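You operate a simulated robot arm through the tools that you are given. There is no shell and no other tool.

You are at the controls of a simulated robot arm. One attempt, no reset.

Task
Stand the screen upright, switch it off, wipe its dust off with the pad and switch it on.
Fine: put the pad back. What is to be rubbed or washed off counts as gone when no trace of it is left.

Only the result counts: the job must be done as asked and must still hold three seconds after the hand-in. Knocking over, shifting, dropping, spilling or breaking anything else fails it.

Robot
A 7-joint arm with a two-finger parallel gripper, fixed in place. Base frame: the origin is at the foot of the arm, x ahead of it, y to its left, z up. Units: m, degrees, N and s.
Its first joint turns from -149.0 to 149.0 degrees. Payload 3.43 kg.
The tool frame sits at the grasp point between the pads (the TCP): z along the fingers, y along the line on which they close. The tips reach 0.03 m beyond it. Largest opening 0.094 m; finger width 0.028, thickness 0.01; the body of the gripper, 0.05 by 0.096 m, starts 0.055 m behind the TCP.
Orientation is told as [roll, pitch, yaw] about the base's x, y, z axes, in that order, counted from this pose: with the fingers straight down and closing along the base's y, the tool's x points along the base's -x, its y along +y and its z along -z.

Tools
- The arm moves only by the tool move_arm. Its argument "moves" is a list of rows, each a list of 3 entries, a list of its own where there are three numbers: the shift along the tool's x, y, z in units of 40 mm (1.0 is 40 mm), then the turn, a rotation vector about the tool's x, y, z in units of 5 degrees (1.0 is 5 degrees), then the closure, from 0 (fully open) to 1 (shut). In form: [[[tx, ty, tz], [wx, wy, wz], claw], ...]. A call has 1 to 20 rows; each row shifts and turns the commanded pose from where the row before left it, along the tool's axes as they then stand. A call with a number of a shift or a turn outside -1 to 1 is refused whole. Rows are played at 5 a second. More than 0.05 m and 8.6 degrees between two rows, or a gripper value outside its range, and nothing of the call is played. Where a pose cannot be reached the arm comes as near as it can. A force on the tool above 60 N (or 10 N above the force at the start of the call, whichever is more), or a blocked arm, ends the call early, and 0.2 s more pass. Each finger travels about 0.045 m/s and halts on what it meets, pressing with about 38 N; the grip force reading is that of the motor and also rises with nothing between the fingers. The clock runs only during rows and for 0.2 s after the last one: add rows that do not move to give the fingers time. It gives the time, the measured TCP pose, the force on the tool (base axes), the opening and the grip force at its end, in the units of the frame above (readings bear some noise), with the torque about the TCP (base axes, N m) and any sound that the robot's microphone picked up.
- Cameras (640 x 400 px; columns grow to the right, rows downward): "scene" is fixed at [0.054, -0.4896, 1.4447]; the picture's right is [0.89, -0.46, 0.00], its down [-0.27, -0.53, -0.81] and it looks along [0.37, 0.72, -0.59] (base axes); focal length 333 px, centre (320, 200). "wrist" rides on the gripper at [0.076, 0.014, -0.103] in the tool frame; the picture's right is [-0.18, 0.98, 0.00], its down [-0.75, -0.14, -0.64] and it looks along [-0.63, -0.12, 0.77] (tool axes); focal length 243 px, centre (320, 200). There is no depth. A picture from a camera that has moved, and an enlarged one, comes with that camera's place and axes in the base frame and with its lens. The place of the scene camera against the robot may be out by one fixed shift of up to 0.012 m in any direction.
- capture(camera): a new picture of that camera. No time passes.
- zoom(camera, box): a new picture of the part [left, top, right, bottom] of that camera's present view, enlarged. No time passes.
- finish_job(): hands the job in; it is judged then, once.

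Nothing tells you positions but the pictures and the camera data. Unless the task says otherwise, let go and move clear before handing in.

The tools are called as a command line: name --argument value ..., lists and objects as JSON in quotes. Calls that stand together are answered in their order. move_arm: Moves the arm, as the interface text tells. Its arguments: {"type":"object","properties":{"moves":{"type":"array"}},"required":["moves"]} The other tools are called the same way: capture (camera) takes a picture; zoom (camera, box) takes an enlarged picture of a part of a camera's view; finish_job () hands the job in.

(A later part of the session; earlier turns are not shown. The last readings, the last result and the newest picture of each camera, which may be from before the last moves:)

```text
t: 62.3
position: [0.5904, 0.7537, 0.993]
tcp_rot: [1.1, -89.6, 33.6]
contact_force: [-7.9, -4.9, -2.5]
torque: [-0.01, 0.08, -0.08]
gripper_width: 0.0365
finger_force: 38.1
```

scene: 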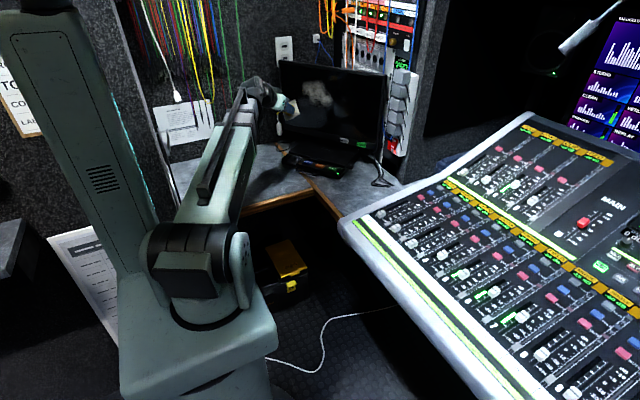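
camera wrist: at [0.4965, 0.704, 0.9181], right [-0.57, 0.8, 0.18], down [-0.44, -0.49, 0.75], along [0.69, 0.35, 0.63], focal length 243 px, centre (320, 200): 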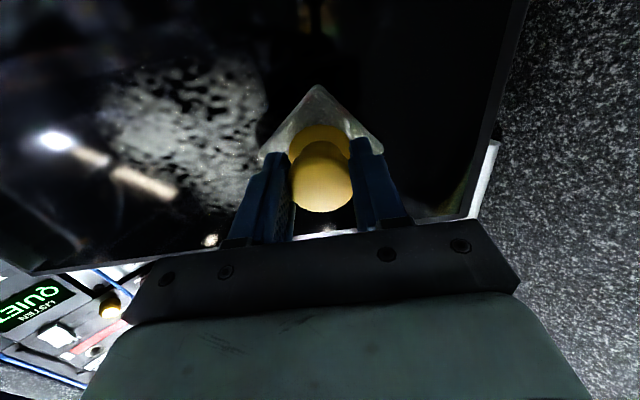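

The pad is now flush (contact centred, ~9 N). Stroking slowly across to the right at this height.

move_arm --moves '[[[0, -0.25, -0.01], [0, 0, 0], 1], [[0, -0.25, 0], [0, 0, 0], 1], [[0, -0.25, 0], [0, 0, 0], 1], [[0, -0.25, 0], [0, 0, 0], 1], [[0, -0.25, 0], [0, 0, 0], 1]]'

zoom --camera "scene" --box '[280, 60, 360, 120]'

zoom --camera "wrist" --box '[140, 0, 500, 240]'

```text
t: 63.5
position: [0.6179, 0.7129, 0.9931]
tcp_rot: [0.8, -89.5, 34.0]
contact_force: [-7.9, -3.1, -0.3]
torque: [-0.05, 0.14, -0.01]
gripper_width: 0.0367
finger_force: 37.9
```

```text
6.67 times, centred on (320, 90) of scene
camera zoom: at [0.054, -0.4896, 1.4447], right [0.89, -0.46, 0.0], down [-0.27, -0.53, -0.81], along [0.37, 0.72, -0.59], focal length 2219 px, centre (320, 933)
```

zoom: 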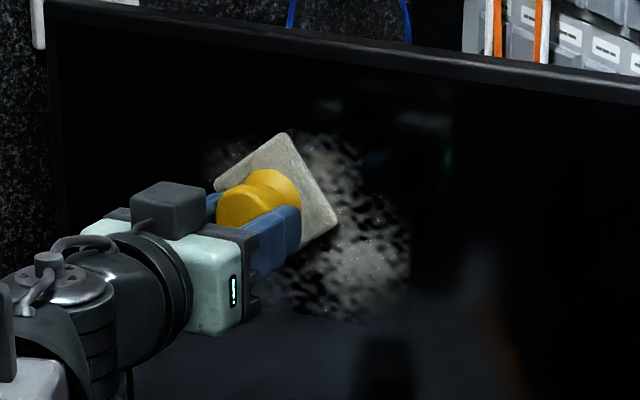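

```text
1.67 times, centred on (320, 120) of wrist
camera zoom: at [0.5257, 0.6651, 0.9195], right [-0.56, 0.81, 0.18], down [-0.44, -0.48, 0.76], along [0.7, 0.34, 0.63], focal length 404 px, centre (320, 333)
```

zoom: 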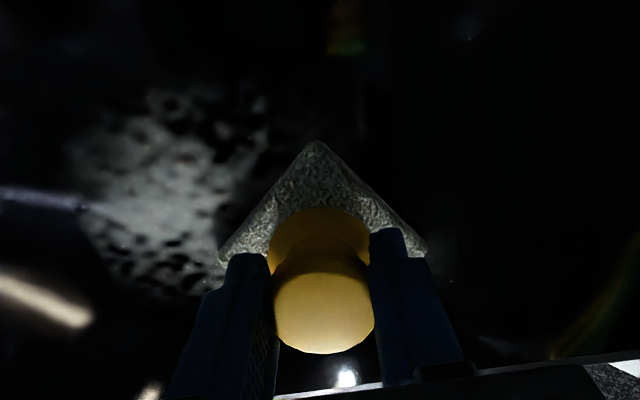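

Wiping works: the area the pad passed over looks clear. I'll continue the stroke to the right edge of the patch.

move_arm --moves '[[[0, -0.25, 0], [0, 0, 0], 1], [[0, -0.25, 0], [0, 0, 0], 1], [[0, -0.25, 0], [0, 0, 0], 1], [[0, -0.25, 0], [0, 0, 0], 1], [[0, -0.25, 0], [0, 0, 0], 1], [[0, -0.25, 0], [0, 0, 0], 1], [[0, -0.25, 0], [0, 0, 0], 1], [[0, -0.25, 0], [0, 0, 0], 1], [[0, -0.25, 0], [0, 0, 0], 1], [[0, -0.25, 0], [0, 0, 0], 1]]'

zoom --camera "scene" --box '[280, 60, 360, 120]'

zoom --camera "wrist" --box '[140, 0, 500, 240]'

```text
t: 65.7
position: [0.675, 0.6319, 0.9923]
tcp_rot: [1.1, -89.7, 33.5]
contact_force: [-10.4, -3.2, -1.4]
torque: [-0.06, 0.09, 0.08]
gripper_width: 0.0367
finger_force: 38.0
```

```text
6.67 times, centred on (320, 90) of scene
camera zoom: at [0.054, -0.4896, 1.4447], right [0.89, -0.46, 0.0], down [-0.27, -0.53, -0.81], along [0.37, 0.72, -0.59], focal length 2219 px, centre (320, 933)
```

zoom: 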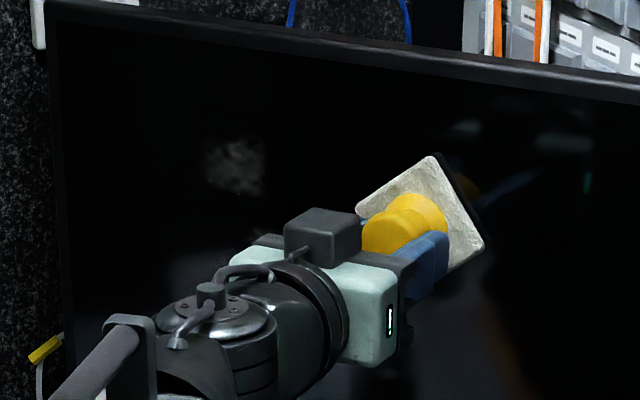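

```text
1.67 times, centred on (320, 120) of wrist
camera zoom: at [0.5825, 0.5831, 0.9198], right [-0.56, 0.81, 0.18], down [-0.44, -0.48, 0.76], along [0.7, 0.34, 0.63], focal length 404 px, centre (320, 333)
```

zoom: 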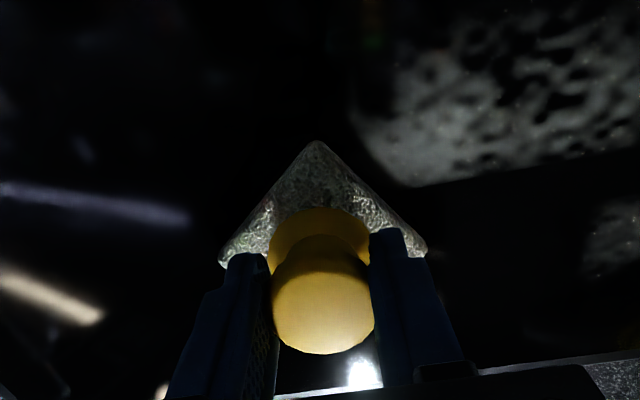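

The swath is clean; dust remains below and a bit above-left. I'll lift off slightly, drop 44 mm, press again and stroke back to the left.

move_arm --moves '[[[0, 0, -0.08], [0, 0, 0], 1], [[0.55, 0, 0], [0, 0, 0], 1], [[0.55, 0, 0], [0, 0, 0], 1], [[0, 0, 0.075], [0, 0, 0], 1], [[0, 0, 0], [0, 0, 0], 1]]'

```text
t: 66.9
position: [0.6753, 0.6288, 0.9501]
tcp_rot: [1.6, -89.5, 33.1]
contact_force: [-3.5, -5.0, -2.5]
torque: [-0.07, 0.07, -0.02]
gripper_width: 0.0367
finger_force: 38.1
```

move_arm --moves '[[[0, 0.25, 0], [0, 0, 0], 1], [[0, 0.25, 0], [0, 0, 0], 1], [[0, 0.25, 0], [0, 0, 0], 1], [[0, 0.25, 0], [0, 0, 0], 1], [[0, 0.25, 0], [0, 0, 0], 1], [[0, 0.25, 0], [0, 0, 0], 1], [[0, 0.25, 0], [0, 0, 0], 1], [[0, 0.25, 0], [0, 0, 0], 1]]'

zoom --camera "wrist" --box '[140, 0, 500, 240]'

```text
t: 68.7
position: [0.6305, 0.6967, 0.9481]
tcp_rot: [3.0, -89.6, 31.8]
contact_force: [-1.6, -2.3, 0.5]
torque: [-0.05, 0.01, 0.01]
gripper_width: 0.0369
finger_force: 38.3
```

```text
1.67 times, centred on (320, 120) of wrist
camera zoom: at [0.5366, 0.6491, 0.8749], right [-0.56, 0.81, 0.18], down [-0.44, -0.48, 0.76], along [0.7, 0.34, 0.63], focal length 404 px, centre (320, 333)
```

zoom: 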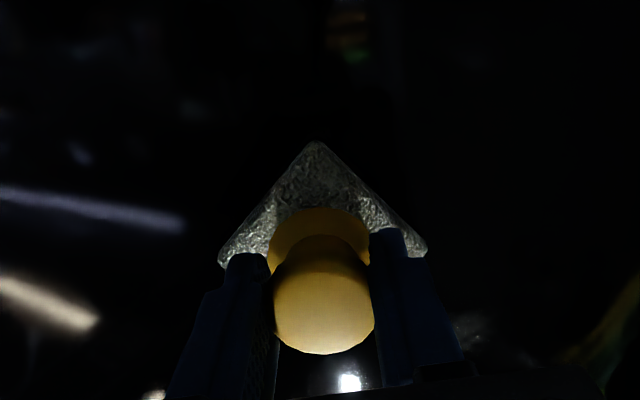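

move_arm --moves '[[[0, 0.25, 0.01], [0, 0, 0], 1], [[0, 0.25, 0], [0, 0, 0], 1], [[0, 0.25, 0], [0, 0, 0], 1], [[0, 0.25, 0], [0, 0, 0], 1], [[0, 0.25, 0], [0, 0, 0], 1], [[0, 0.25, 0], [0, 0, 0], 1], [[0, 0.25, 0], [0, 0, 0], 1], [[0, 0.25, 0], [0, 0, 0], 1]]'

zoom --camera "wrist" --box '[140, 0, 500, 240]'

zoom --camera "scene" --box '[280, 60, 360, 120]'

```text
t: 70.5
position: [0.5851, 0.7613, 0.9495]
tcp_rot: [0.2, -89.6, 34.6]
contact_force: [-0.5, 0.3, -0.9]
torque: [0.02, 0.0, 0.01]
gripper_width: 0.0366
finger_force: 37.8
```

```text
1.67 times, centred on (320, 120) of wrist
camera zoom: at [0.4917, 0.714, 0.8754], right [-0.56, 0.81, 0.18], down [-0.44, -0.48, 0.76], along [0.7, 0.34, 0.63], focal length 404 px, centre (320, 333)
```

zoom: 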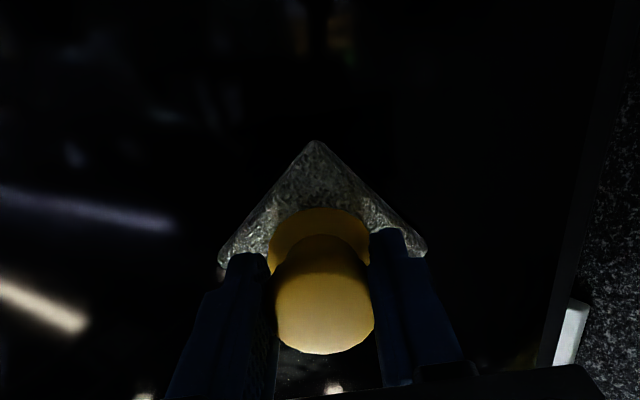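

```text
6.67 times, centred on (320, 90) of scene
camera zoom: at [0.054, -0.4896, 1.4447], right [0.89, -0.46, 0.0], down [-0.27, -0.53, -0.81], along [0.37, 0.72, -0.59], focal length 2219 px, centre (320, 933)
```

zoom: 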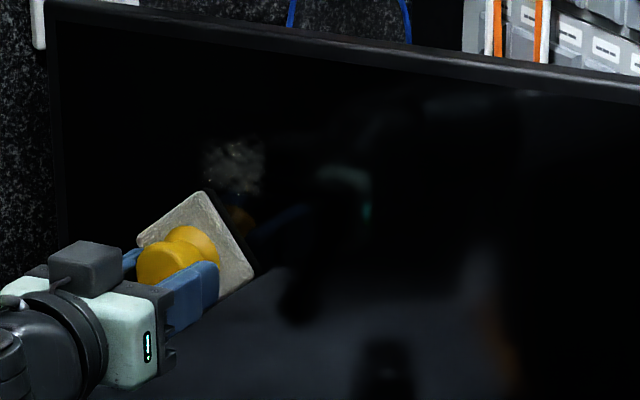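

Only a small patch remains at the upper left (h≈−0.25, z≈1.02). I'll lift off, move up there and press lightly.

move_arm --moves '[[[0, 0, -0.08], [0, 0, 0], 1], [[-0.6, 0, 0], [0, 0, 0], 1], [[-0.6, 0, 0], [0, 0, 0], 1], [[-0.5, 0, 0], [0, 0, 0], 1], [[0, 0, 0.08], [0, 0, 0], 1], [[0, 0, 0.02], [0, 0, 0], 1], [[0, 0, 0], [0, 0, 0], 1]]'

zoom --camera "wrist" --box '[140, 0, 500, 240]'

```text
t: 72.1
position: [0.5853, 0.7628, 1.0157]
tcp_rot: [-0.1, -89.5, 35.0]
contact_force: [-0.6, 0.1, -1.7]
torque: [0.03, 0.01, 0.0]
gripper_width: 0.0365
finger_force: 37.8
```

```text
1.67 times, centred on (320, 120) of wrist
camera zoom: at [0.4919, 0.7149, 0.9426], right [-0.56, 0.81, 0.18], down [-0.44, -0.48, 0.76], along [0.7, 0.34, 0.63], focal length 404 px, centre (320, 333)
```

zoom: 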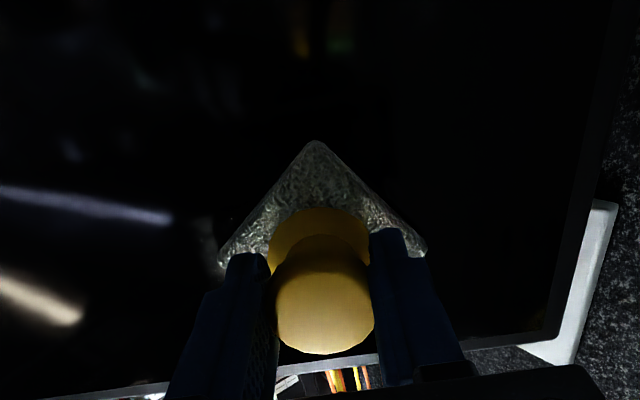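

move_arm --moves '[[[0, 0, 0.02], [0, 0, 0], 1], [[0, 0, 0], [0, 0, 0], 1]]'

```text
t: 72.7
position: [0.5838, 0.7627, 1.0163]
tcp_rot: [1.7, -89.6, 33.0]
contact_force: [-6.6, -4.3, -2.4]
torque: [0.01, 0.07, -0.01]
gripper_width: 0.0368
finger_force: 37.5
```

move_arm --moves '[[[0, -0.25, 0], [0, 0, 0], 1], [[0, -0.25, 0], [0, 0, 0], 1], [[0, -0.25, 0], [0, 0, 0], 1], [[0, -0.25, 0], [0, 0, 0], 1], [[0, -0.25, -0.005], [0, 0, 0], 1], [[0, -0.25, 0], [0, 0, 0], 1], [[0, -0.25, -0.005], [0, 0, 0], 1], [[0, -0.25, 0], [0, 0, 0], 1]]'

zoom --camera "wrist" --box '[140, 0, 500, 240]'

zoom --camera "scene" --box '[280, 60, 360, 120]'

```text
t: 74.5
position: [0.6302, 0.6966, 1.0168]
tcp_rot: [-1.6, -89.6, 36.3]
contact_force: [-8.4, -2.9, -0.8]
torque: [-0.09, 0.21, 0.0]
gripper_width: 0.0366
finger_force: 37.8
```

```text
1.67 times, centred on (320, 120) of wrist
camera zoom: at [0.5382, 0.6495, 0.9431], right [-0.56, 0.81, 0.18], down [-0.44, -0.48, 0.76], along [0.7, 0.34, 0.63], focal length 404 px, centre (320, 333)
```

zoom: 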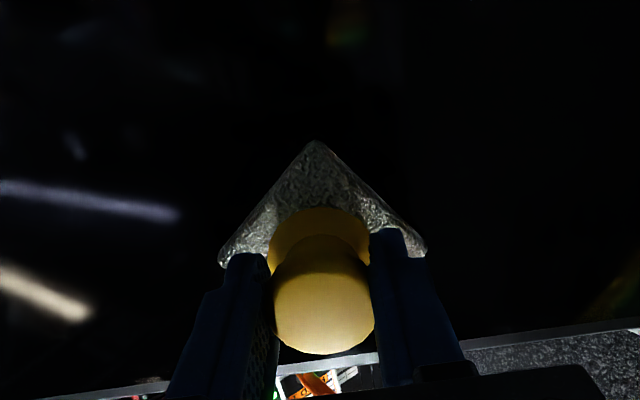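

```text
6.67 times, centred on (320, 90) of scene
camera zoom: at [0.054, -0.4896, 1.4447], right [0.89, -0.46, 0.0], down [-0.27, -0.53, -0.81], along [0.37, 0.72, -0.59], focal length 2219 px, centre (320, 933)
```

zoom: 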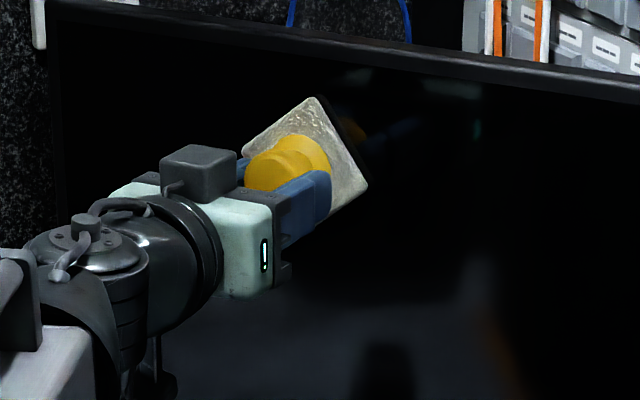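

move_arm --moves '[[[0, -0.25, 0], [0, 0, 0], 1], [[0, -0.25, 0], [0, 0, 0], 1], [[0, -0.25, 0], [0, 0, 0], 1], [[0, -0.25, 0], [0, 0, 0], 1], [[0, -0.25, 0], [0, 0, 0], 1], [[0, -0.25, 0], [0, 0, 0], 1], [[0, -0.25, 0], [0, 0, 0], 1], [[0, -0.25, 0], [0, 0, 0], 1], [[0, 0, -0.1], [0, 0, 0], 1], [[0, 0, -0.9], [0, 0, 0], 1], [[0, 0, -0.9], [0, 0, 0], 1], [[0, -0.8, -0.9], [0, 0, 0], 1], [[0, -0.9, 0], [0, 0, 0], 1], [[0, -0.9, 0], [0, 0, 0], 1], [[0, 0, 0], [0, 0, 0], 1]]'

zoom --camera "scene" --box '[275, 55, 385, 145]'

capture --camera "wrist"

zoom --camera "scene" --box '[290, 70, 350, 115]'

```text
t: 77.7
position: [0.6443, 0.4818, 1.0169]
tcp_rot: [2.2, -89.6, 32.7]
contact_force: [0.2, -1.3, -0.9]
torque: [0.01, 0.04, 0.01]
gripper_width: 0.0368
finger_force: 37.9
```

```text
4.44 times, centred on (330, 100) of scene
camera zoom: at [0.054, -0.4896, 1.4447], right [0.89, -0.46, 0.0], down [-0.27, -0.53, -0.81], along [0.37, 0.72, -0.59], focal length 1480 px, centre (276, 644)
```

zoom: 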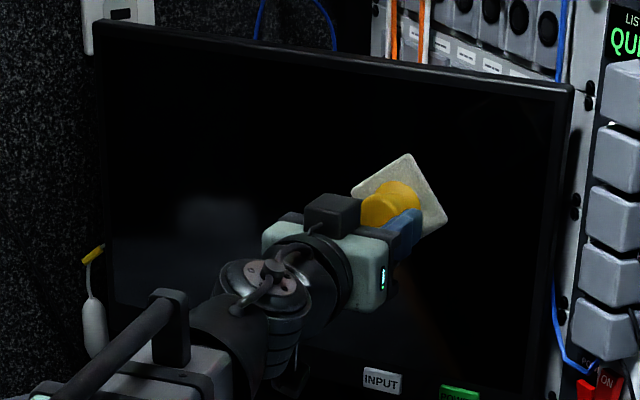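

```text
taken
camera wrist: at [0.5518, 0.4346, 0.9433], right [-0.56, 0.81, 0.18], down [-0.44, -0.48, 0.76], along [0.7, 0.34, 0.63], focal length 243 px, centre (320, 200)
```

wrist: 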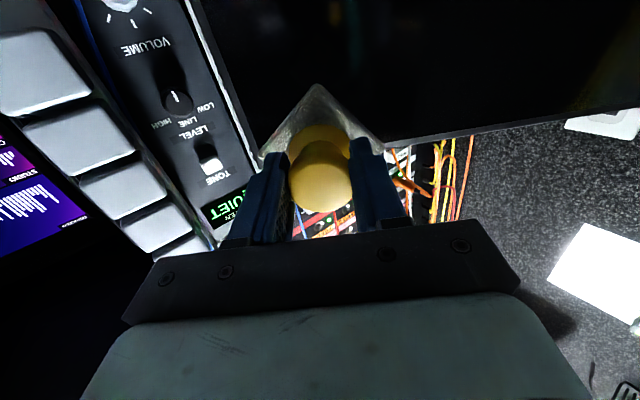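

```text
8.89 times, centred on (320, 92) of scene
camera zoom: at [0.054, -0.4896, 1.4447], right [0.89, -0.46, 0.0], down [-0.27, -0.53, -0.81], along [0.37, 0.72, -0.59], focal length 2959 px, centre (320, 1156)
```

zoom: 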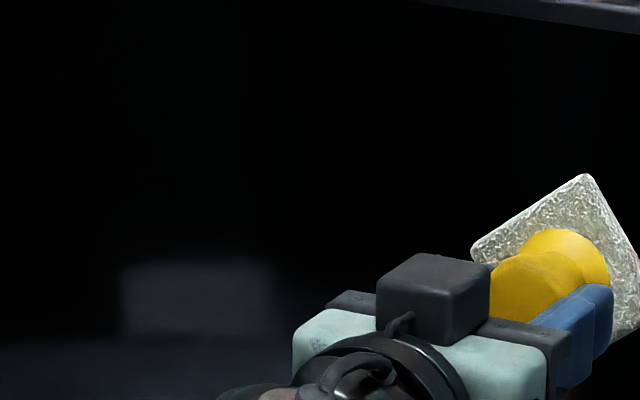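

The upper region is clean. I'll tilt the hand down here to let the wrist camera inspect the whole wiped area.

move_arm --moves '[[[0, 0, -0.3], [0, 1, 0], 1], [[0, 0, -0.3], [0, 1, 0], 1], [[0, 0, 0], [0, 1, 0], 1], [[0, 0, 0], [0, 1, 0], 1], [[0, 0, 0], [0, 1, 0], 1], [[0, 0, 0], [0, 1, 0], 1], [[0, 0, 0], [0, 0, 0], 1]]'

capture --camera "wrist"

zoom --camera "wrist" --box '[330, 0, 640, 230]'

zoom --camera "scene" --box '[275, 55, 385, 145]'

```text
t: 79.3
position: [0.6252, 0.4692, 1.0187]
tcp_rot: [0.0, -59.4, 34.7]
contact_force: [-0.2, 0.9, -0.6]
torque: [-0.01, 0.0, -0.03]
gripper_width: 0.0369
finger_force: 37.9
```

```text
taken
camera wrist: at [0.5117, 0.4077, 1.007], right [-0.48, 0.86, 0.16], down [-0.06, -0.21, 0.98], along [0.87, 0.46, 0.16], focal length 243 px, centre (320, 200)
```

wrist: 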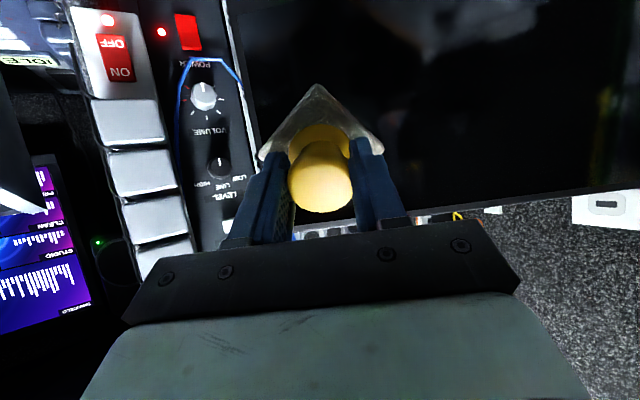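

```text
1.74 times, centred on (485, 115) of wrist
camera zoom: at [0.5117, 0.4077, 1.007], right [-0.48, 0.86, 0.16], down [-0.06, -0.21, 0.98], along [0.87, 0.46, 0.16], focal length 422 px, centre (33, 348)
```

zoom: 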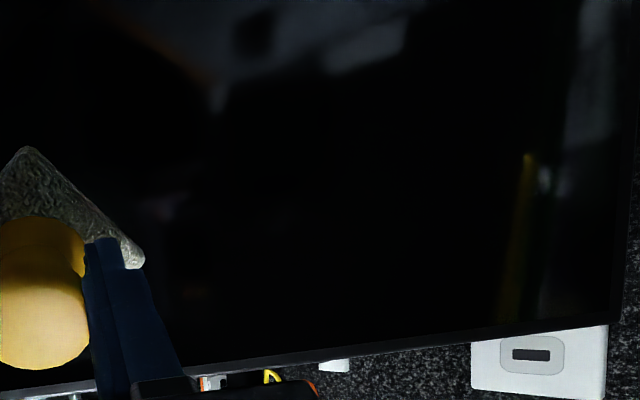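

```text
4.44 times, centred on (330, 100) of scene
camera zoom: at [0.054, -0.4896, 1.4447], right [0.89, -0.46, 0.0], down [-0.27, -0.53, -0.81], along [0.37, 0.72, -0.59], focal length 1480 px, centre (276, 644)
```

zoom: 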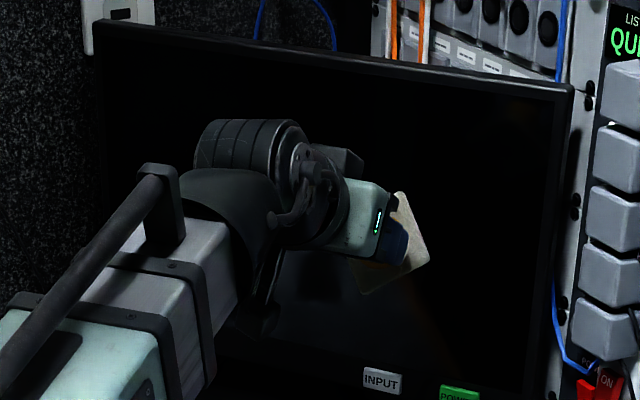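

The wiped glass looks clean (only moving reflections). I'll carry the pad back above its original spot, reversing to tool-down and yaw 57.5°.

move_arm --moves '[[[0.33, 0.522, -0.073], [0, 1, 0], 1], [[0.335, 0.522, -0.044], [0, 1, 0], 1], [[0.338, 0.522, -0.014], [0, 1, 0], 1], [[0.338, 0.522, 0.015], [0, 1, 0], 1], [[0.335, 0.522, 0.044], [0, 1, 0], 1], [[0.33, 0.522, 0.073], [0, 1, 0], 1], [[0.322, 0.522, 0.102], [0, 1, 0], 1], [[0.312, 0.522, 0.13], [0, 1, 0], 1], [[0.3, 0.522, 0.156], [0, 1, 0], 1], [[0.285, 0.522, 0.182], [0, 1, 0], 1], [[0.268, 0.522, 0.206], [0, 1, 0], 1], [[0.249, 0.522, 0.228], [0, 0.88, 0], 1], [[0, 0, 0], [0, 0, -0.912], 1], [[0, 0, 0], [0, 0, -0.912], 1], [[0, 0, 0], [0, 0, -0.912], 1], [[0, 0, 0], [0, 0, -0.912], 1], [[0, 0, 0], [0, 0, -0.912], 1], [[0, 0, 0], [0, 0, 0], 1]]'

zoom --camera "scene" --box '[275, 55, 385, 145]'

capture --camera "wrist"

zoom --camera "scene" --box '[290, 70, 350, 115]'

```text
t: 83.1
position: [0.3901, 0.6114, 0.8989]
tcp_rot: [-0.1, -0.2, 57.6]
contact_force: [0.3, 0.2, -0.6]
torque: [-0.01, -0.03, -0.01]
gripper_width: 0.0367
finger_force: 37.6
```

```text
4.44 times, centred on (330, 100) of scene
camera zoom: at [0.054, -0.4896, 1.4447], right [0.89, -0.46, 0.0], down [-0.27, -0.53, -0.81], along [0.37, 0.72, -0.59], focal length 1480 px, centre (276, 644)
```

zoom: 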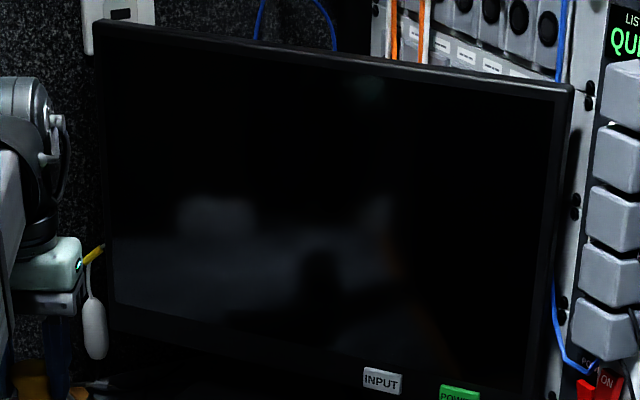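

```text
taken
camera wrist: at [0.3374, 0.5543, 1.0041], right [-0.73, 0.68, 0.0], down [0.52, 0.56, 0.64], along [0.44, 0.47, -0.76], focal length 243 px, centre (320, 200)
```

wrist: 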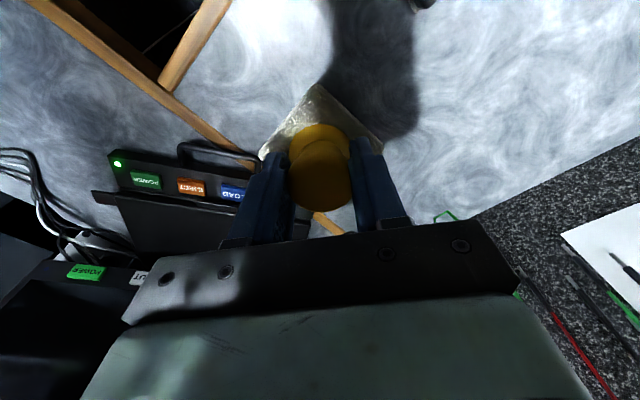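

```text
8.89 times, centred on (320, 92) of scene
camera zoom: at [0.054, -0.4896, 1.4447], right [0.89, -0.46, 0.0], down [-0.27, -0.53, -0.81], along [0.37, 0.72, -0.59], focal length 2959 px, centre (320, 1156)
```

zoom: 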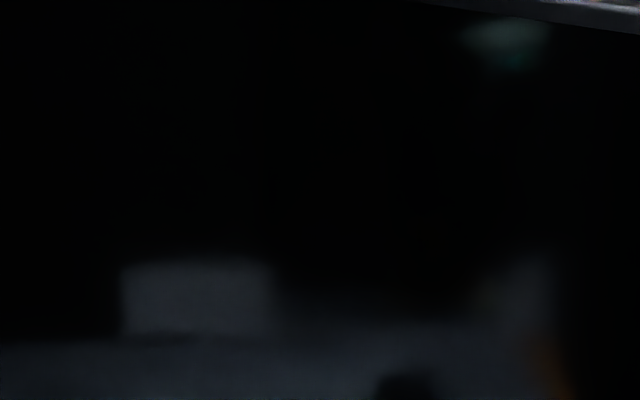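

zoom --camera "scene" --box '[296, 74, 320, 92]'

zoom --camera "scene" --box '[300, 90, 340, 116]'

zoom --camera "scene" --box '[318, 74, 342, 92]'

```text
16.00 times, centred on (308, 83) of scene
camera zoom: at [0.054, -0.4896, 1.4447], right [0.89, -0.46, 0.0], down [-0.27, -0.53, -0.81], along [0.37, 0.72, -0.59], focal length 5326 px, centre (512, 2072)
```

zoom: 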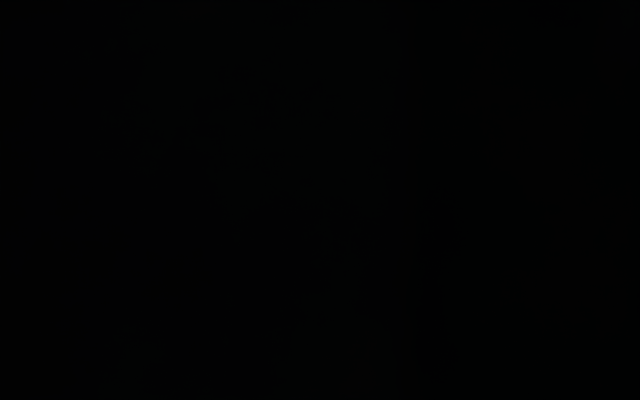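

```text
15.38 times, centred on (320, 103) of scene
camera zoom: at [0.054, -0.4896, 1.4447], right [0.89, -0.46, 0.0], down [-0.27, -0.53, -0.81], along [0.37, 0.72, -0.59], focal length 5121 px, centre (320, 1692)
```

zoom: 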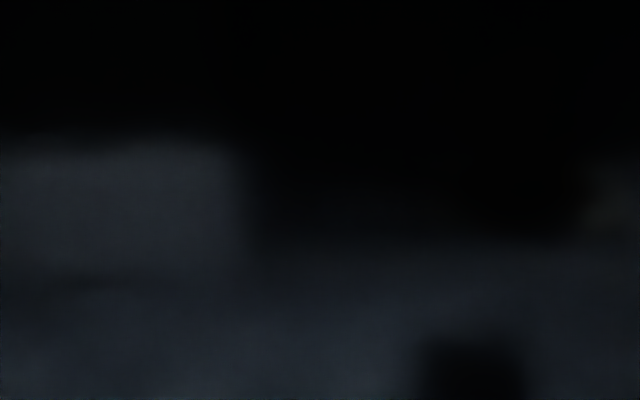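

```text
16.00 times, centred on (330, 83) of scene
camera zoom: at [0.054, -0.4896, 1.4447], right [0.89, -0.46, 0.0], down [-0.27, -0.53, -0.81], along [0.37, 0.72, -0.59], focal length 5326 px, centre (160, 2072)
```

zoom: 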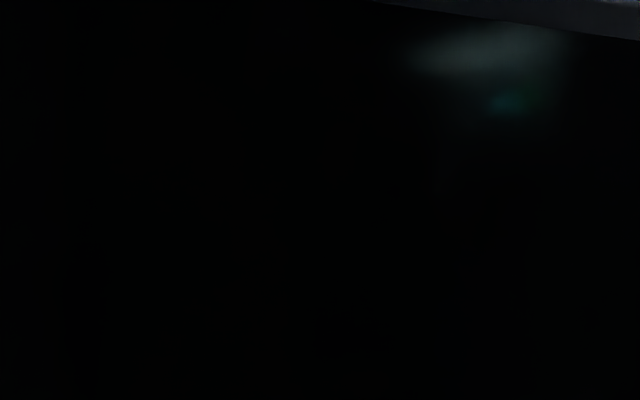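

A very faint mottling may remain at the upper left of the old patch, so while I still hold the pad I'll go back and wipe the whole area several more times for certainty.

move_arm --moves '[[[0, 0, -0.5], [0, 0, 0.914], 1], [[0, 0, -0.5], [0, 0, 0.914], 1], [[0, 0, -0.5], [0, 0, 0.914], 1], [[0, 0, -0.5], [0, 0, 0.914], 1], [[0, 0, -0.5], [0, 0, 0.914], 1], [[-0.178, -0.099, 0], [0, -0.993, 0], 1], [[-0.178, -0.099, 0.016], [0, -0.993, 0], 1], [[-0.176, -0.099, 0.031], [0, -0.993, 0], 1], [[-0.172, -0.099, 0.046], [0, -0.993, 0], 1], [[-0.168, -0.099, 0.061], [0, -0.993, 0], 1], [[-0.162, -0.099, 0.075], [0, -0.993, 0], 1], [[-0.154, -0.099, 0.089], [0, -0.993, 0], 1], [[-0.146, -0.099, 0.102], [0, -0.993, 0], 1], [[-0.137, -0.099, 0.115], [0, -0.993, 0], 1], [[-0.126, -0.099, 0.126], [0, -0.993, 0], 1], [[-0.115, -0.099, 0.137], [0, -0.993, 0], 1], [[-0.102, -0.099, 0.146], [0, -0.993, 0], 1], [[-0.089, -0.099, 0.154], [0, -0.993, 0], 1], [[-0.075, -0.099, 0.162], [0, -0.993, 0], 1]]'

move_arm --moves '[[[-0.061, -0.099, 0.168], [0, -0.993, 0], 1], [[-0.046, -0.099, 0.172], [0, -0.993, 0], 1], [[-0.031, -0.099, 0.176], [0, -0.993, 0], 1], [[-0.016, -0.099, 0.178], [0, -0.993, 0], 1], [[0, 0, 0], [0, 0, 0], 1]]'

```text
t: 87.1
position: [0.505, 0.6218, 1.0003]
tcp_rot: [0.0, -69.7, 34.8]
contact_force: [0.1, -0.8, -1.1]
torque: [0.0, 0.05, 0.02]
gripper_width: 0.0367
finger_force: 38.1
```

```text
t: 88.3
position: [0.537, 0.6256, 0.9989]
tcp_rot: [3.3, -89.5, 31.4]
contact_force: [0.6, 0.9, -0.8]
torque: [0.0, 0.06, 0.01]
gripper_width: 0.0368
finger_force: 37.7
```

move_arm --moves '[[[-0.29, 0.58, 0.65], [0, 0, 0], 1], [[-0.29, 0.58, 0.65], [0, 0, 0], 1], [[-0.29, 0.58, 0.65], [0, 0, 0], 1], [[-0.29, 0.58, 0.6], [0, 0, 0], 1], [[0, 0, 0], [0, 0, 0], 1], [[0, 0, 0.1], [0, 0, 0], 1], [[0, 0, 0.1], [0, 0, 0], 1], [[0, 0, 0], [0, 0, 0], 1]]'

```text
t: 90.1
position: [0.5762, 0.7647, 1.0446]
tcp_rot: [1.7, -89.5, 33.3]
contact_force: [0.2, -0.2, -0.3]
torque: [-0.01, 0.03, 0.0]
gripper_width: 0.0369
finger_force: 37.8
```

move_arm --moves '[[[0, 0, 0.05], [0, 0, 0], 1], [[0, 0, 0.04], [0, 0, 0], 1], [[0, 0, 0], [0, 0, 0], 1]]'

```text
t: 90.9
position: [0.5768, 0.7668, 1.0444]
tcp_rot: [1.3, -89.5, 33.6]
contact_force: [0.4, -0.2, -0.4]
torque: [-0.04, 0.06, -0.02]
gripper_width: 0.0365
finger_force: 38.1
```

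move_arm --moves '[[[0, 0, 0.04], [0, 0, 0], 1], [[0, 0, 0.03], [0, 0, 0], 1], [[0, 0, 0], [0, 0, 0], 1]]'

```text
t: 91.7
position: [0.5814, 0.7685, 1.0445]
tcp_rot: [0.5, -89.5, 34.3]
contact_force: [0.4, 0.1, -0.6]
torque: [-0.05, 0.06, 0.0]
gripper_width: 0.0365
finger_force: 37.7
```

move_arm --moves '[[[0, 0, 0.03], [0, 0, 0], 1], [[0, 0, 0], [0, 0, 0], 1]]'

move_arm --moves '[[[0, 0, 0.02], [0, 0, 0], 1], [[0, 0, 0], [0, 0, 0], 1]]'

```text
t: 92.3
position: [0.5819, 0.77, 1.0453]
tcp_rot: [1.1, -89.5, 33.6]
contact_force: [-2.8, -2.1, -0.8]
torque: [0.02, -0.01, 0.16]
gripper_width: 0.0368
finger_force: 37.8
```

```text
t: 92.9
position: [0.5829, 0.7697, 1.045]
tcp_rot: [1.5, -89.5, 33.3]
contact_force: [-6.7, -4.3, 1.4]
torque: [0.08, -0.01, 0.22]
gripper_width: 0.0367
finger_force: 37.6
```

move_arm --moves '[[[0, 0, -0.02], [-0.06, 0, 0], 1], [[0, 0, 0.005], [0, 0, 0], 1], [[0, 0, 0], [0, 0, 0], 1]]'

```text
t: 93.7
position: [0.5826, 0.77, 1.0449]
tcp_rot: [0.2, -89.4, 34.9]
contact_force: [-0.3, -0.5, -0.3]
torque: [-0.03, -0.02, 0.02]
gripper_width: 0.0367
finger_force: 37.7
```

move_arm --moves '[[[0, 0, 0.015], [0, 0, 0], 1], [[0, 0, 0], [0, 0, 0], 1]]'

```text
t: 94.3
position: [0.5821, 0.7695, 1.0451]
tcp_rot: [1.4, -89.5, 33.6]
contact_force: [-4.6, -2.6, -0.8]
torque: [-0.04, 0.08, -0.09]
gripper_width: 0.0367
finger_force: 38.1
```

Flush light contact (5 N) at the top row. Stroking right along z≈1.045.

move_arm --moves '[[[0, -0.3, 0], [0, 0, 0], 1], [[0, -0.3, 0], [0, 0, 0], 1], [[0, -0.3, 0], [0, 0, 0], 1], [[0, -0.3, 0], [0, 0, 0], 1], [[0, -0.3, 0], [0, 0, 0], 1], [[0, -0.3, 0], [0, 0, 0], 1], [[0, -0.3, 0], [0, 0, 0], 1], [[0, -0.3, 0], [0, 0, 0], 1]]'

move_arm --moves '[[[0, -0.3, 0], [0, 0, 0], 1], [[0, -0.3, 0], [0, 0, 0], 1], [[0, -0.3, 0], [0, 0, 0], 1], [[0, -0.3, 0], [0, 0, 0], 1], [[0, -0.3, 0], [0, 0, 0], 1], [[0, -0.3, 0], [0, 0, 0], 1], [[0, -0.3, 0], [0, 0, 0], 1]]'

```text
t: 96.1
position: [0.6367, 0.6901, 1.045]
tcp_rot: [-1.3, -89.5, 36.5]
contact_force: [-11.0, -3.5, 0.2]
torque: [-0.06, 0.15, 0.04]
gripper_width: 0.0365
finger_force: 38.5
```

```text
t: 97.7
position: [0.685, 0.6216, 1.0437]
tcp_rot: [-0.9, -89.5, 35.8]
contact_force: [-4.1, -2.2, -0.5]
torque: [-0.1, 0.17, 0.07]
gripper_width: 0.0367
finger_force: 37.7
```

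move_arm --moves '[[[0.3, 0, -0.01], [0, 0, 0], 1], [[0.35, 0, 0], [0, 0, 0], 1], [[0, 0.3, 0], [0, 0, 0], 1], [[0, 0.3, 0], [0, 0, 0], 1], [[0, 0.3, 0], [0, 0, 0], 1], [[0, 0.3, 0], [0, 0, 0], 1], [[0, 0.3, 0], [0, 0, 0], 1], [[0, 0.3, 0], [0, 0, 0], 1], [[0, 0.3, 0], [0, 0, 0], 1]]'

move_arm --moves '[[[0, 0.3, 0], [0, 0, 0], 1], [[0, 0.3, 0], [0, 0, 0], 1], [[0, 0.3, 0], [0, 0, 0], 1], [[0, 0.3, 0], [0, 0, 0], 1], [[0, 0.3, 0], [0, 0, 0], 1], [[0, 0.3, 0], [0, 0, 0], 1], [[0, 0.3, 0], [0, 0, 0], 1], [[0, 0.3, 0], [0, 0, 0], 1]]'

```text
t: 99.7
position: [0.6357, 0.6888, 1.02]
tcp_rot: [3.9, -89.5, 31.0]
contact_force: [-0.6, -0.2, -0.1]
torque: [-0.02, 0.02, 0.0]
gripper_width: 0.0366
finger_force: 38.1
```

```text
t: 101.5
position: [0.5818, 0.768, 1.0186]
tcp_rot: [0.0, -89.5, 35.0]
contact_force: [-0.3, 0.3, -1.2]
torque: [-0.02, 0.01, -0.02]
gripper_width: 0.0365
finger_force: 38.0
```

move_arm --moves '[[[0, 0, 0.02], [0, 0, 0], 1], [[0, 0, 0], [0, 0, 0], 1]]'

zoom --camera "wrist" --box '[140, 0, 500, 240]'

```text
t: 102.1
position: [0.5811, 0.769, 1.0192]
tcp_rot: [1.3, -89.6, 33.8]
contact_force: [0.1, 0.0, -0.8]
torque: [-0.02, 0.06, 0.03]
gripper_width: 0.0367
finger_force: 38.1
```

```text
1.67 times, centred on (320, 120) of wrist
camera zoom: at [0.488, 0.7209, 0.9452], right [-0.56, 0.81, 0.18], down [-0.44, -0.48, 0.76], along [0.7, 0.35, 0.62], focal length 404 px, centre (320, 333)
```

zoom: 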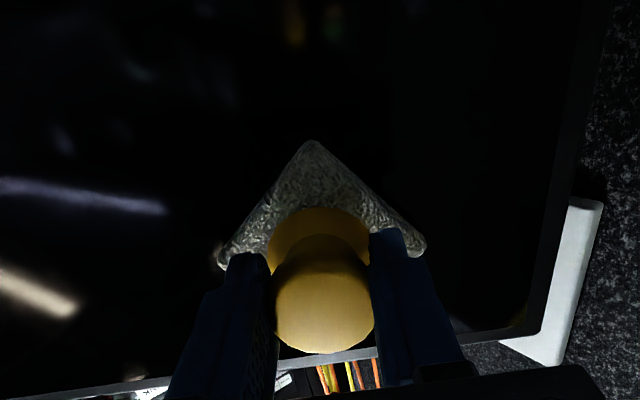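

move_arm --moves '[[[0, 0, 0.02], [0, 0, 0], 1], [[0, 0, 0], [0, 0, 0], 1]]'

move_arm --moves '[[[0, 0, 0.015], [0, 0, 0], 1], [[0, 0, 0], [0, 0, 0], 1]]'

```text
t: 102.7
position: [0.5825, 0.7697, 1.0183]
tcp_rot: [1.5, -89.5, 33.6]
contact_force: [-0.4, 0.7, -0.7]
torque: [0.02, 0.01, -0.01]
gripper_width: 0.0368
finger_force: 38.1
```

```text
t: 103.3
position: [0.5821, 0.7694, 1.0181]
tcp_rot: [1.6, -89.5, 33.3]
contact_force: [-4.3, -2.6, -0.6]
torque: [-0.06, 0.12, 0.12]
gripper_width: 0.0367
finger_force: 38.4
```

move_arm --moves '[[[0, -0.3, 0], [0, 0.06, 0], 1], [[0, -0.3, 0], [0, 0, 0], 1], [[0, -0.3, 0], [0, 0, 0], 1], [[0, -0.3, 0], [0, 0, 0], 1], [[0, -0.3, -0.005], [0, 0, 0], 1], [[0, -0.3, 0], [0, 0, 0], 1], [[0, -0.3, 0], [0, 0, 0], 1]]'

move_arm --moves '[[[0, -0.3, -0.005], [0, 0, 0], 1], [[0, -0.3, 0], [0, 0, 0], 1], [[0, -0.3, 0], [0, 0, 0], 1], [[0, -0.3, 0], [0, 0, 0], 1], [[0, -0.3, 0], [0, 0, 0], 1], [[0, -0.3, 0], [0, 0, 0], 1], [[0, -0.3, 0], [0, 0, 0], 1], [[0, -0.3, 0], [0, 0, 0], 1]]'

```text
t: 104.9
position: [0.6313, 0.7016, 1.0177]
tcp_rot: [-0.1, -89.2, 35.4]
contact_force: [-12.6, -4.8, 1.0]
torque: [-0.06, 0.32, 0.05]
gripper_width: 0.0366
finger_force: 38.2
```

```text
t: 106.7
position: [0.6866, 0.622, 1.0195]
tcp_rot: [1.7, -89.3, 33.3]
contact_force: [-10.1, -3.6, -2.0]
torque: [-0.11, 0.26, 0.0]
gripper_width: 0.0369
finger_force: 38.5
```

move_arm --moves '[[[0.3, 0, -0.01], [0, 0, 0], 1], [[0.35, 0, 0], [0, 0, 0], 1], [[0, 0.3, 0], [0, 0, 0], 1], [[0, 0.3, 0], [0, 0, 0], 1], [[0, 0.3, 0], [0, 0, 0], 1], [[0, 0.3, 0], [0, 0, 0], 1]]'

move_arm --moves '[[[0, 0.3, 0.005], [0, 0, 0], 1], [[0, 0.3, 0.005], [0, 0, 0], 1], [[0, 0.3, 0.005], [0, 0, 0], 1], [[0, 0.3, 0.005], [0, 0, 0], 1], [[0, 0.3, 0.005], [0, 0, 0], 1], [[0, 0.3, 0.005], [0, 0, 0], 1]]'

move_arm --moves '[[[0, 0.3, 0.005], [0, 0, 0], 1], [[0, 0.3, 0.005], [0, 0, 0], 1], [[0, 0.3, 0.005], [0, 0, 0], 1], [[0, 0.3, 0.005], [0, 0, 0], 1], [[0, 0.3, 0.005], [0, 0, 0], 1]]'

```text
t: 108.1
position: [0.6581, 0.6629, 0.9932]
tcp_rot: [1.3, -89.2, 33.6]
contact_force: [-0.2, -0.3, -1.4]
torque: [-0.02, 0.06, -0.01]
gripper_width: 0.0369
finger_force: 38.0
```

```text
t: 109.5
position: [0.6158, 0.7211, 0.9932]
tcp_rot: [1.2, -89.2, 33.9]
contact_force: [-4.0, -4.0, -0.1]
torque: [-0.02, 0.07, -0.01]
gripper_width: 0.0367
finger_force: 37.7
```

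```text
t: 110.7
position: [0.584, 0.7714, 0.9936]
tcp_rot: [0.9, -89.1, 34.1]
contact_force: [-5.1, -8.3, 0.2]
torque: [-0.11, 0.14, 0.01]
gripper_width: 0.0367
finger_force: 37.8
```

move_arm --moves '[[[0.35, 0, 0], [0, 0, 0], 1], [[0.35, 0, 0], [0, 0, 0], 1], [[0, -0.3, -0.005], [0, 0, 0], 1], [[0, -0.3, -0.005], [0, 0, 0], 1], [[0, -0.3, -0.005], [0, 0, 0], 1], [[0, -0.3, -0.005], [0, 0, 0], 1], [[0, -0.3, -0.005], [0, 0, 0], 1], [[0, -0.3, -0.005], [0, 0, 0], 1]]'

move_arm --moves '[[[0, -0.3, -0.005], [0, 0, 0], 1], [[0, -0.3, -0.005], [0, 0, 0], 1], [[0, -0.3, -0.005], [0, 0, 0], 1], [[0, -0.3, -0.005], [0, 0, 0], 1], [[0, -0.3, -0.005], [0, 0, 0], 1], [[0, -0.3, -0.005], [0, 0, 0], 1], [[0, -0.3, -0.005], [0, 0, 0], 1], [[0, -0.3, -0.005], [0, 0, 0], 1], [[0, -0.3, -0.005], [0, 0, 0], 1]]'

```text
t: 112.5
position: [0.6249, 0.7102, 0.9647]
tcp_rot: [1.1, -89.1, 33.8]
contact_force: [-6.9, -2.3, -0.5]
torque: [-0.08, 0.14, 0.04]
gripper_width: 0.0371
finger_force: 38.0
```

```text
t: 114.5
position: [0.685, 0.6218, 0.9635]
tcp_rot: [0.8, -89.2, 34.1]
contact_force: [0.2, 0.0, -0.2]
torque: [0.0, 0.02, 0.01]
gripper_width: 0.0369
finger_force: 37.9
```

move_arm --moves '[[[0.35, 0, 0], [0, 0, 0], 1], [[0.35, 0, 0], [0, 0, 0], 1], [[0, 0, 0.03], [0, 0, 0], 1], [[0, 0, 0], [0, 0, 0], 1]]'

```text
t: 115.5
position: [0.6841, 0.6214, 0.9373]
tcp_rot: [1.9, -89.2, 33.2]
contact_force: [-12.8, -11.8, 1.7]
torque: [0.0, 0.15, -0.03]
gripper_width: 0.0367
finger_force: 37.8
```

move_arm --moves '[[[0, 0, -0.025], [0, 0, 0], 1], [[0, 0, 0], [0, 0, 0], 1]]'

```text
t: 116.1
position: [0.6837, 0.622, 0.9374]
tcp_rot: [0.1, -89.3, 34.9]
contact_force: [-6.2, -3.9, 3.0]
torque: [0.03, 0.0, 0.04]
gripper_width: 0.0365
finger_force: 38.1
```

move_arm --moves '[[[0, 0.3, 0.003], [0, 0, 0], 1], [[0, 0.3, 0.003], [0, 0, 0], 1], [[0, 0.3, 0.003], [0, 0, 0], 1], [[0, 0.3, 0.003], [0, 0, 0], 1], [[0, 0.3, 0.003], [0, 0, 0], 1], [[0, 0.3, 0.003], [0, 0, 0], 1], [[0, 0.3, 0.003], [0, 0, 0], 1], [[0, 0.3, 0.003], [0, 0, 0], 1]]'

move_arm --moves '[[[0, 0.3, 0.005], [0, 0, 0], 1], [[0, 0.3, 0.005], [0, 0, 0], 1], [[0, 0.3, 0.005], [0, 0, 0], 1], [[0, 0.3, 0.005], [0, 0, 0], 1], [[0, 0.3, 0.005], [0, 0, 0], 1], [[0, 0.3, 0.005], [0, 0, 0], 1], [[0, 0.3, 0.005], [0, 0, 0], 1]]'

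```text
t: 117.9
position: [0.629, 0.7028, 0.9373]
tcp_rot: [-1.5, -89.1, 36.4]
contact_force: [-0.7, -1.0, -0.2]
torque: [-0.01, 0.01, 0.01]
gripper_width: 0.0366
finger_force: 38.0
```

```text
t: 119.5
position: [0.5821, 0.769, 0.9376]
tcp_rot: [-0.8, -89.2, 35.9]
contact_force: [-6.0, -7.7, 0.2]
torque: [0.02, -0.02, -0.01]
gripper_width: 0.0366
finger_force: 37.9
```

move_arm --moves '[[[0, -0.3, -0.003], [0, 0, 0], 1], [[0, -0.3, -0.003], [0, 0, 0], 1], [[0, -0.3, -0.003], [0, 0, 0], 1], [[0, -0.3, -0.003], [0, 0, 0], 1], [[0, -0.3, -0.003], [0, 0, 0], 1], [[0, -0.3, -0.003], [0, 0, 0], 1], [[0, -0.3, -0.003], [0, 0, 0], 1]]'

move_arm --moves '[[[0, -0.3, -0.003], [0, 0, 0], 1], [[0, -0.3, -0.003], [0, 0, 0], 1], [[0, -0.3, -0.003], [0, 0, 0], 1], [[0, -0.3, -0.003], [0, 0, 0], 1], [[0, -0.3, -0.003], [0, 0, 0], 1], [[0, -0.3, -0.003], [0, 0, 0], 1], [[0, -0.3, -0.003], [0, 0, 0], 1]]'

```text
t: 121.1
position: [0.6307, 0.7012, 0.9373]
tcp_rot: [-2.4, -89.3, 37.4]
contact_force: [-9.4, -4.0, -0.7]
torque: [-0.03, 0.1, 0.03]
gripper_width: 0.0368
finger_force: 38.2
```

```text
t: 122.7
position: [0.6783, 0.6326, 0.9359]
tcp_rot: [1.5, -89.3, 33.6]
contact_force: [-20.3, -6.0, 0.7]
torque: [-0.08, 0.2, 0.1]
gripper_width: 0.0366
finger_force: 38.2
```

move_arm --moves '[[[0, 0, -0.03], [0, 0, 0], 1], [[-0.4, 0, 0], [0, 0, 0], 1], [[-0.4, 0, 0], [0, 0, 0], 1], [[0, 0, 0.005], [0, 0, 0], 1]]'

```text
t: 123.7
position: [0.6791, 0.6311, 0.9677]
tcp_rot: [0.2, -89.1, 34.8]
contact_force: [0.3, -0.5, -1.0]
torque: [-0.01, 0.05, 0.0]
gripper_width: 0.0365
finger_force: 37.7
```

move_arm --moves '[[[0, 0, 0.015], [0, 0, 0], 1], [[0, 0, 0], [0, 0, 0], 1]]'

move_arm --moves '[[[0, 0, 0.01], [0, 0, 0], 1], [[0, 0, 0], [0, 0, 0], 1]]'

```text
t: 124.3
position: [0.679, 0.6321, 0.9681]
tcp_rot: [0.6, -89.2, 34.6]
contact_force: [-0.6, 0.4, -0.8]
torque: [-0.02, 0.03, -0.01]
gripper_width: 0.0367
finger_force: 38.3
```

```text
t: 124.9
position: [0.6784, 0.632, 0.9684]
tcp_rot: [0.6, -89.2, 34.3]
contact_force: [0.3, -0.1, -0.5]
torque: [0.0, 0.02, -0.03]
gripper_width: 0.0364
finger_force: 38.3
```

move_arm --moves '[[[0, 0, 0.015], [0, 0, 0], 1], [[0, 0, 0], [0, 0, 0], 1]]'

move_arm --moves '[[[0, 0, 0.01], [0, 0, 0], 1], [[0, 0, 0], [0, 0, 0], 1]]'

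```text
t: 125.5
position: [0.6792, 0.6324, 0.9693]
tcp_rot: [0.5, -89.2, 34.4]
contact_force: [-1.4, -0.6, -1.0]
torque: [0.03, 0.01, 0.01]
gripper_width: 0.0364
finger_force: 38.5
```

```text
t: 126.1
position: [0.6784, 0.6322, 0.9695]
tcp_rot: [0.7, -89.3, 34.4]
contact_force: [-2.8, -1.1, 0.2]
torque: [0.01, 0.03, -0.05]
gripper_width: 0.0366
finger_force: 38.4
```

move_arm --moves '[[[0, 0.3, 0.012], [0, 0, 0], 1], [[0, 0.3, 0.008], [0, 0, 0], 1], [[0, 0.3, 0.006], [0, 0, 0], 1], [[0, 0.3, 0.006], [0, 0, 0], 1], [[0, 0.3, 0.006], [0, 0, 0], 1], [[0, 0.3, 0.006], [0, 0, 0], 1]]'

move_arm --moves '[[[0, -0.3, -0.005], [0, 0, 0], 1], [[0, -0.3, -0.005], [0, 0, 0], 1], [[0, -0.3, -0.005], [0, 0, 0], 1], [[0, -0.3, -0.005], [0, 0, 0], 1], [[0, -0.3, -0.005], [0, 0, 0], 1], [[0, -0.3, -0.005], [0, 0, 0], 1]]'

```text
t: 127.5
position: [0.6389, 0.691, 0.9685]
tcp_rot: [0.6, -89.1, 34.4]
contact_force: [-6.4, -9.5, -0.1]
torque: [-0.15, 0.13, 0.01]
gripper_width: 0.0368
finger_force: 37.2
```

```text
t: 128.9
position: [0.6801, 0.6334, 0.9679]
tcp_rot: [0.7, -89.2, 34.4]
contact_force: [-10.6, -3.6, 0.0]
torque: [-0.03, 0.13, 0.06]
gripper_width: 0.0367
finger_force: 37.8
```

Several overlapping passes are done. I'll retreat from the glass and inspect it before returning the pad.

move_arm --moves '[[[0, 0, -0.2], [0, 0, 0], 1], [[0, 0, -0.9], [0, 0, 0], 1], [[0, 0, -0.9], [0, 0, 0], 1], [[0, 0, -0.8], [0, 0, 0], 1], [[0, 0, 0], [0, 0, 0], 1]]'

capture --camera "scene"

```text
t: 130.1
position: [0.5863, 0.5696, 0.9696]
tcp_rot: [0.7, -89.2, 34.3]
contact_force: [0.1, 0.0, -1.2]
torque: [0.01, 0.02, 0.0]
gripper_width: 0.0367
finger_force: 37.7
```

```text
taken
```

scene: 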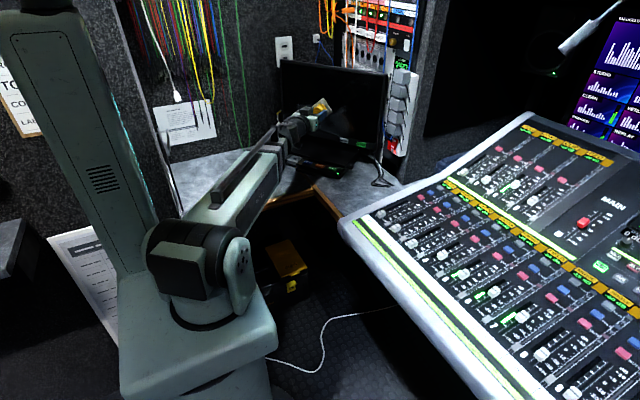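

move_arm --moves '[[[0.097, 0.207, -0.193], [0, 1, 0], 1], [[0.114, 0.207, -0.184], [0, 1, 0], 1], [[0.129, 0.207, -0.173], [0, 1, 0], 1], [[0.144, 0.207, -0.161], [0, 1, 0], 1], [[0.157, 0.207, -0.148], [0, 1, 0], 1], [[0.169, 0.207, -0.133], [0, 1, 0], 1], [[0.18, 0.207, -0.118], [0, 1, 0], 1], [[0.19, 0.207, -0.102], [0, 1, 0], 1], [[0.198, 0.207, -0.085], [0, 1, 0], 1], [[0.205, 0.207, -0.067], [0, 1, 0], 1], [[0.21, 0.207, -0.049], [0, 1, 0], 1], [[0.213, 0.207, -0.031], [0, 1, 0], 1], [[0.215, 0.207, -0.012], [0, 1, 0], 1], [[0.215, 0.207, 0.007], [0, 1, 0], 1], [[0.214, 0.207, 0.025], [0, 1, 0], 1], [[0.211, 0.207, 0.044], [0, 1, 0], 1], [[0.207, 0.207, 0.062], [0, 1, 0], 1], [[0.2, 0.207, 0.08], [0, 0.84, 0], 1], [[0, 0, 0], [0, 0, 0], 1]]'

zoom --camera "scene" --box '[275, 55, 385, 145]'

zoom --camera "scene" --box '[296, 74, 320, 92]'

zoom --camera "scene" --box '[318, 74, 342, 92]'

```text
t: 134.1
position: [0.3862, 0.6122, 0.9019]
tcp_rot: [0.0, 0.1, 35.0]
contact_force: [-0.1, 0.1, -0.3]
torque: [-0.01, 0.02, 0.02]
gripper_width: 0.037
finger_force: 37.8
```

```text
4.44 times, centred on (330, 100) of scene
camera zoom: at [0.054, -0.4896, 1.4447], right [0.89, -0.46, 0.0], down [-0.27, -0.53, -0.81], along [0.37, 0.72, -0.59], focal length 1480 px, centre (276, 644)
```

zoom: 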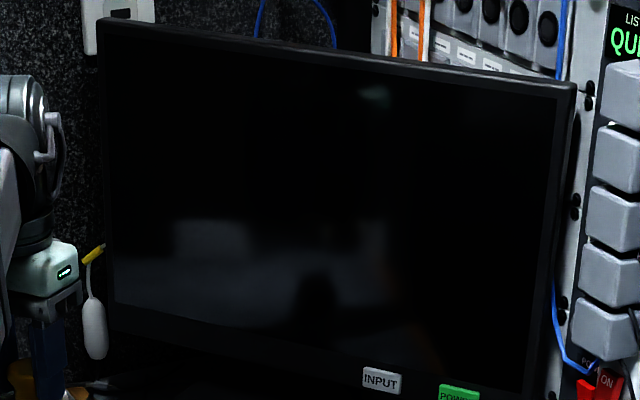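

```text
16.00 times, centred on (308, 83) of scene
camera zoom: at [0.054, -0.4896, 1.4447], right [0.89, -0.46, 0.0], down [-0.27, -0.53, -0.81], along [0.37, 0.72, -0.59], focal length 5326 px, centre (512, 2072)
```

zoom: 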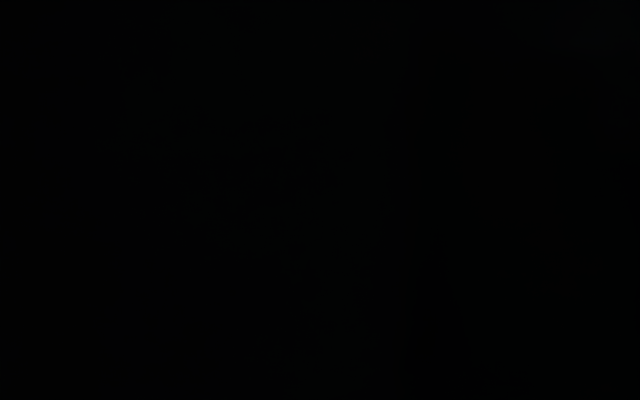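

```text
16.00 times, centred on (330, 83) of scene
camera zoom: at [0.054, -0.4896, 1.4447], right [0.89, -0.46, 0.0], down [-0.27, -0.53, -0.81], along [0.37, 0.72, -0.59], focal length 5326 px, centre (160, 2072)
```

zoom: 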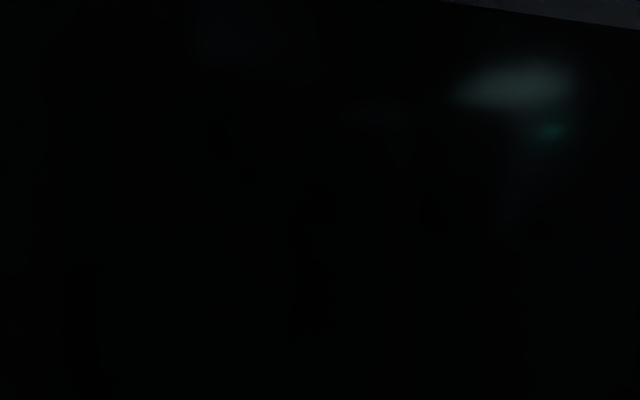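

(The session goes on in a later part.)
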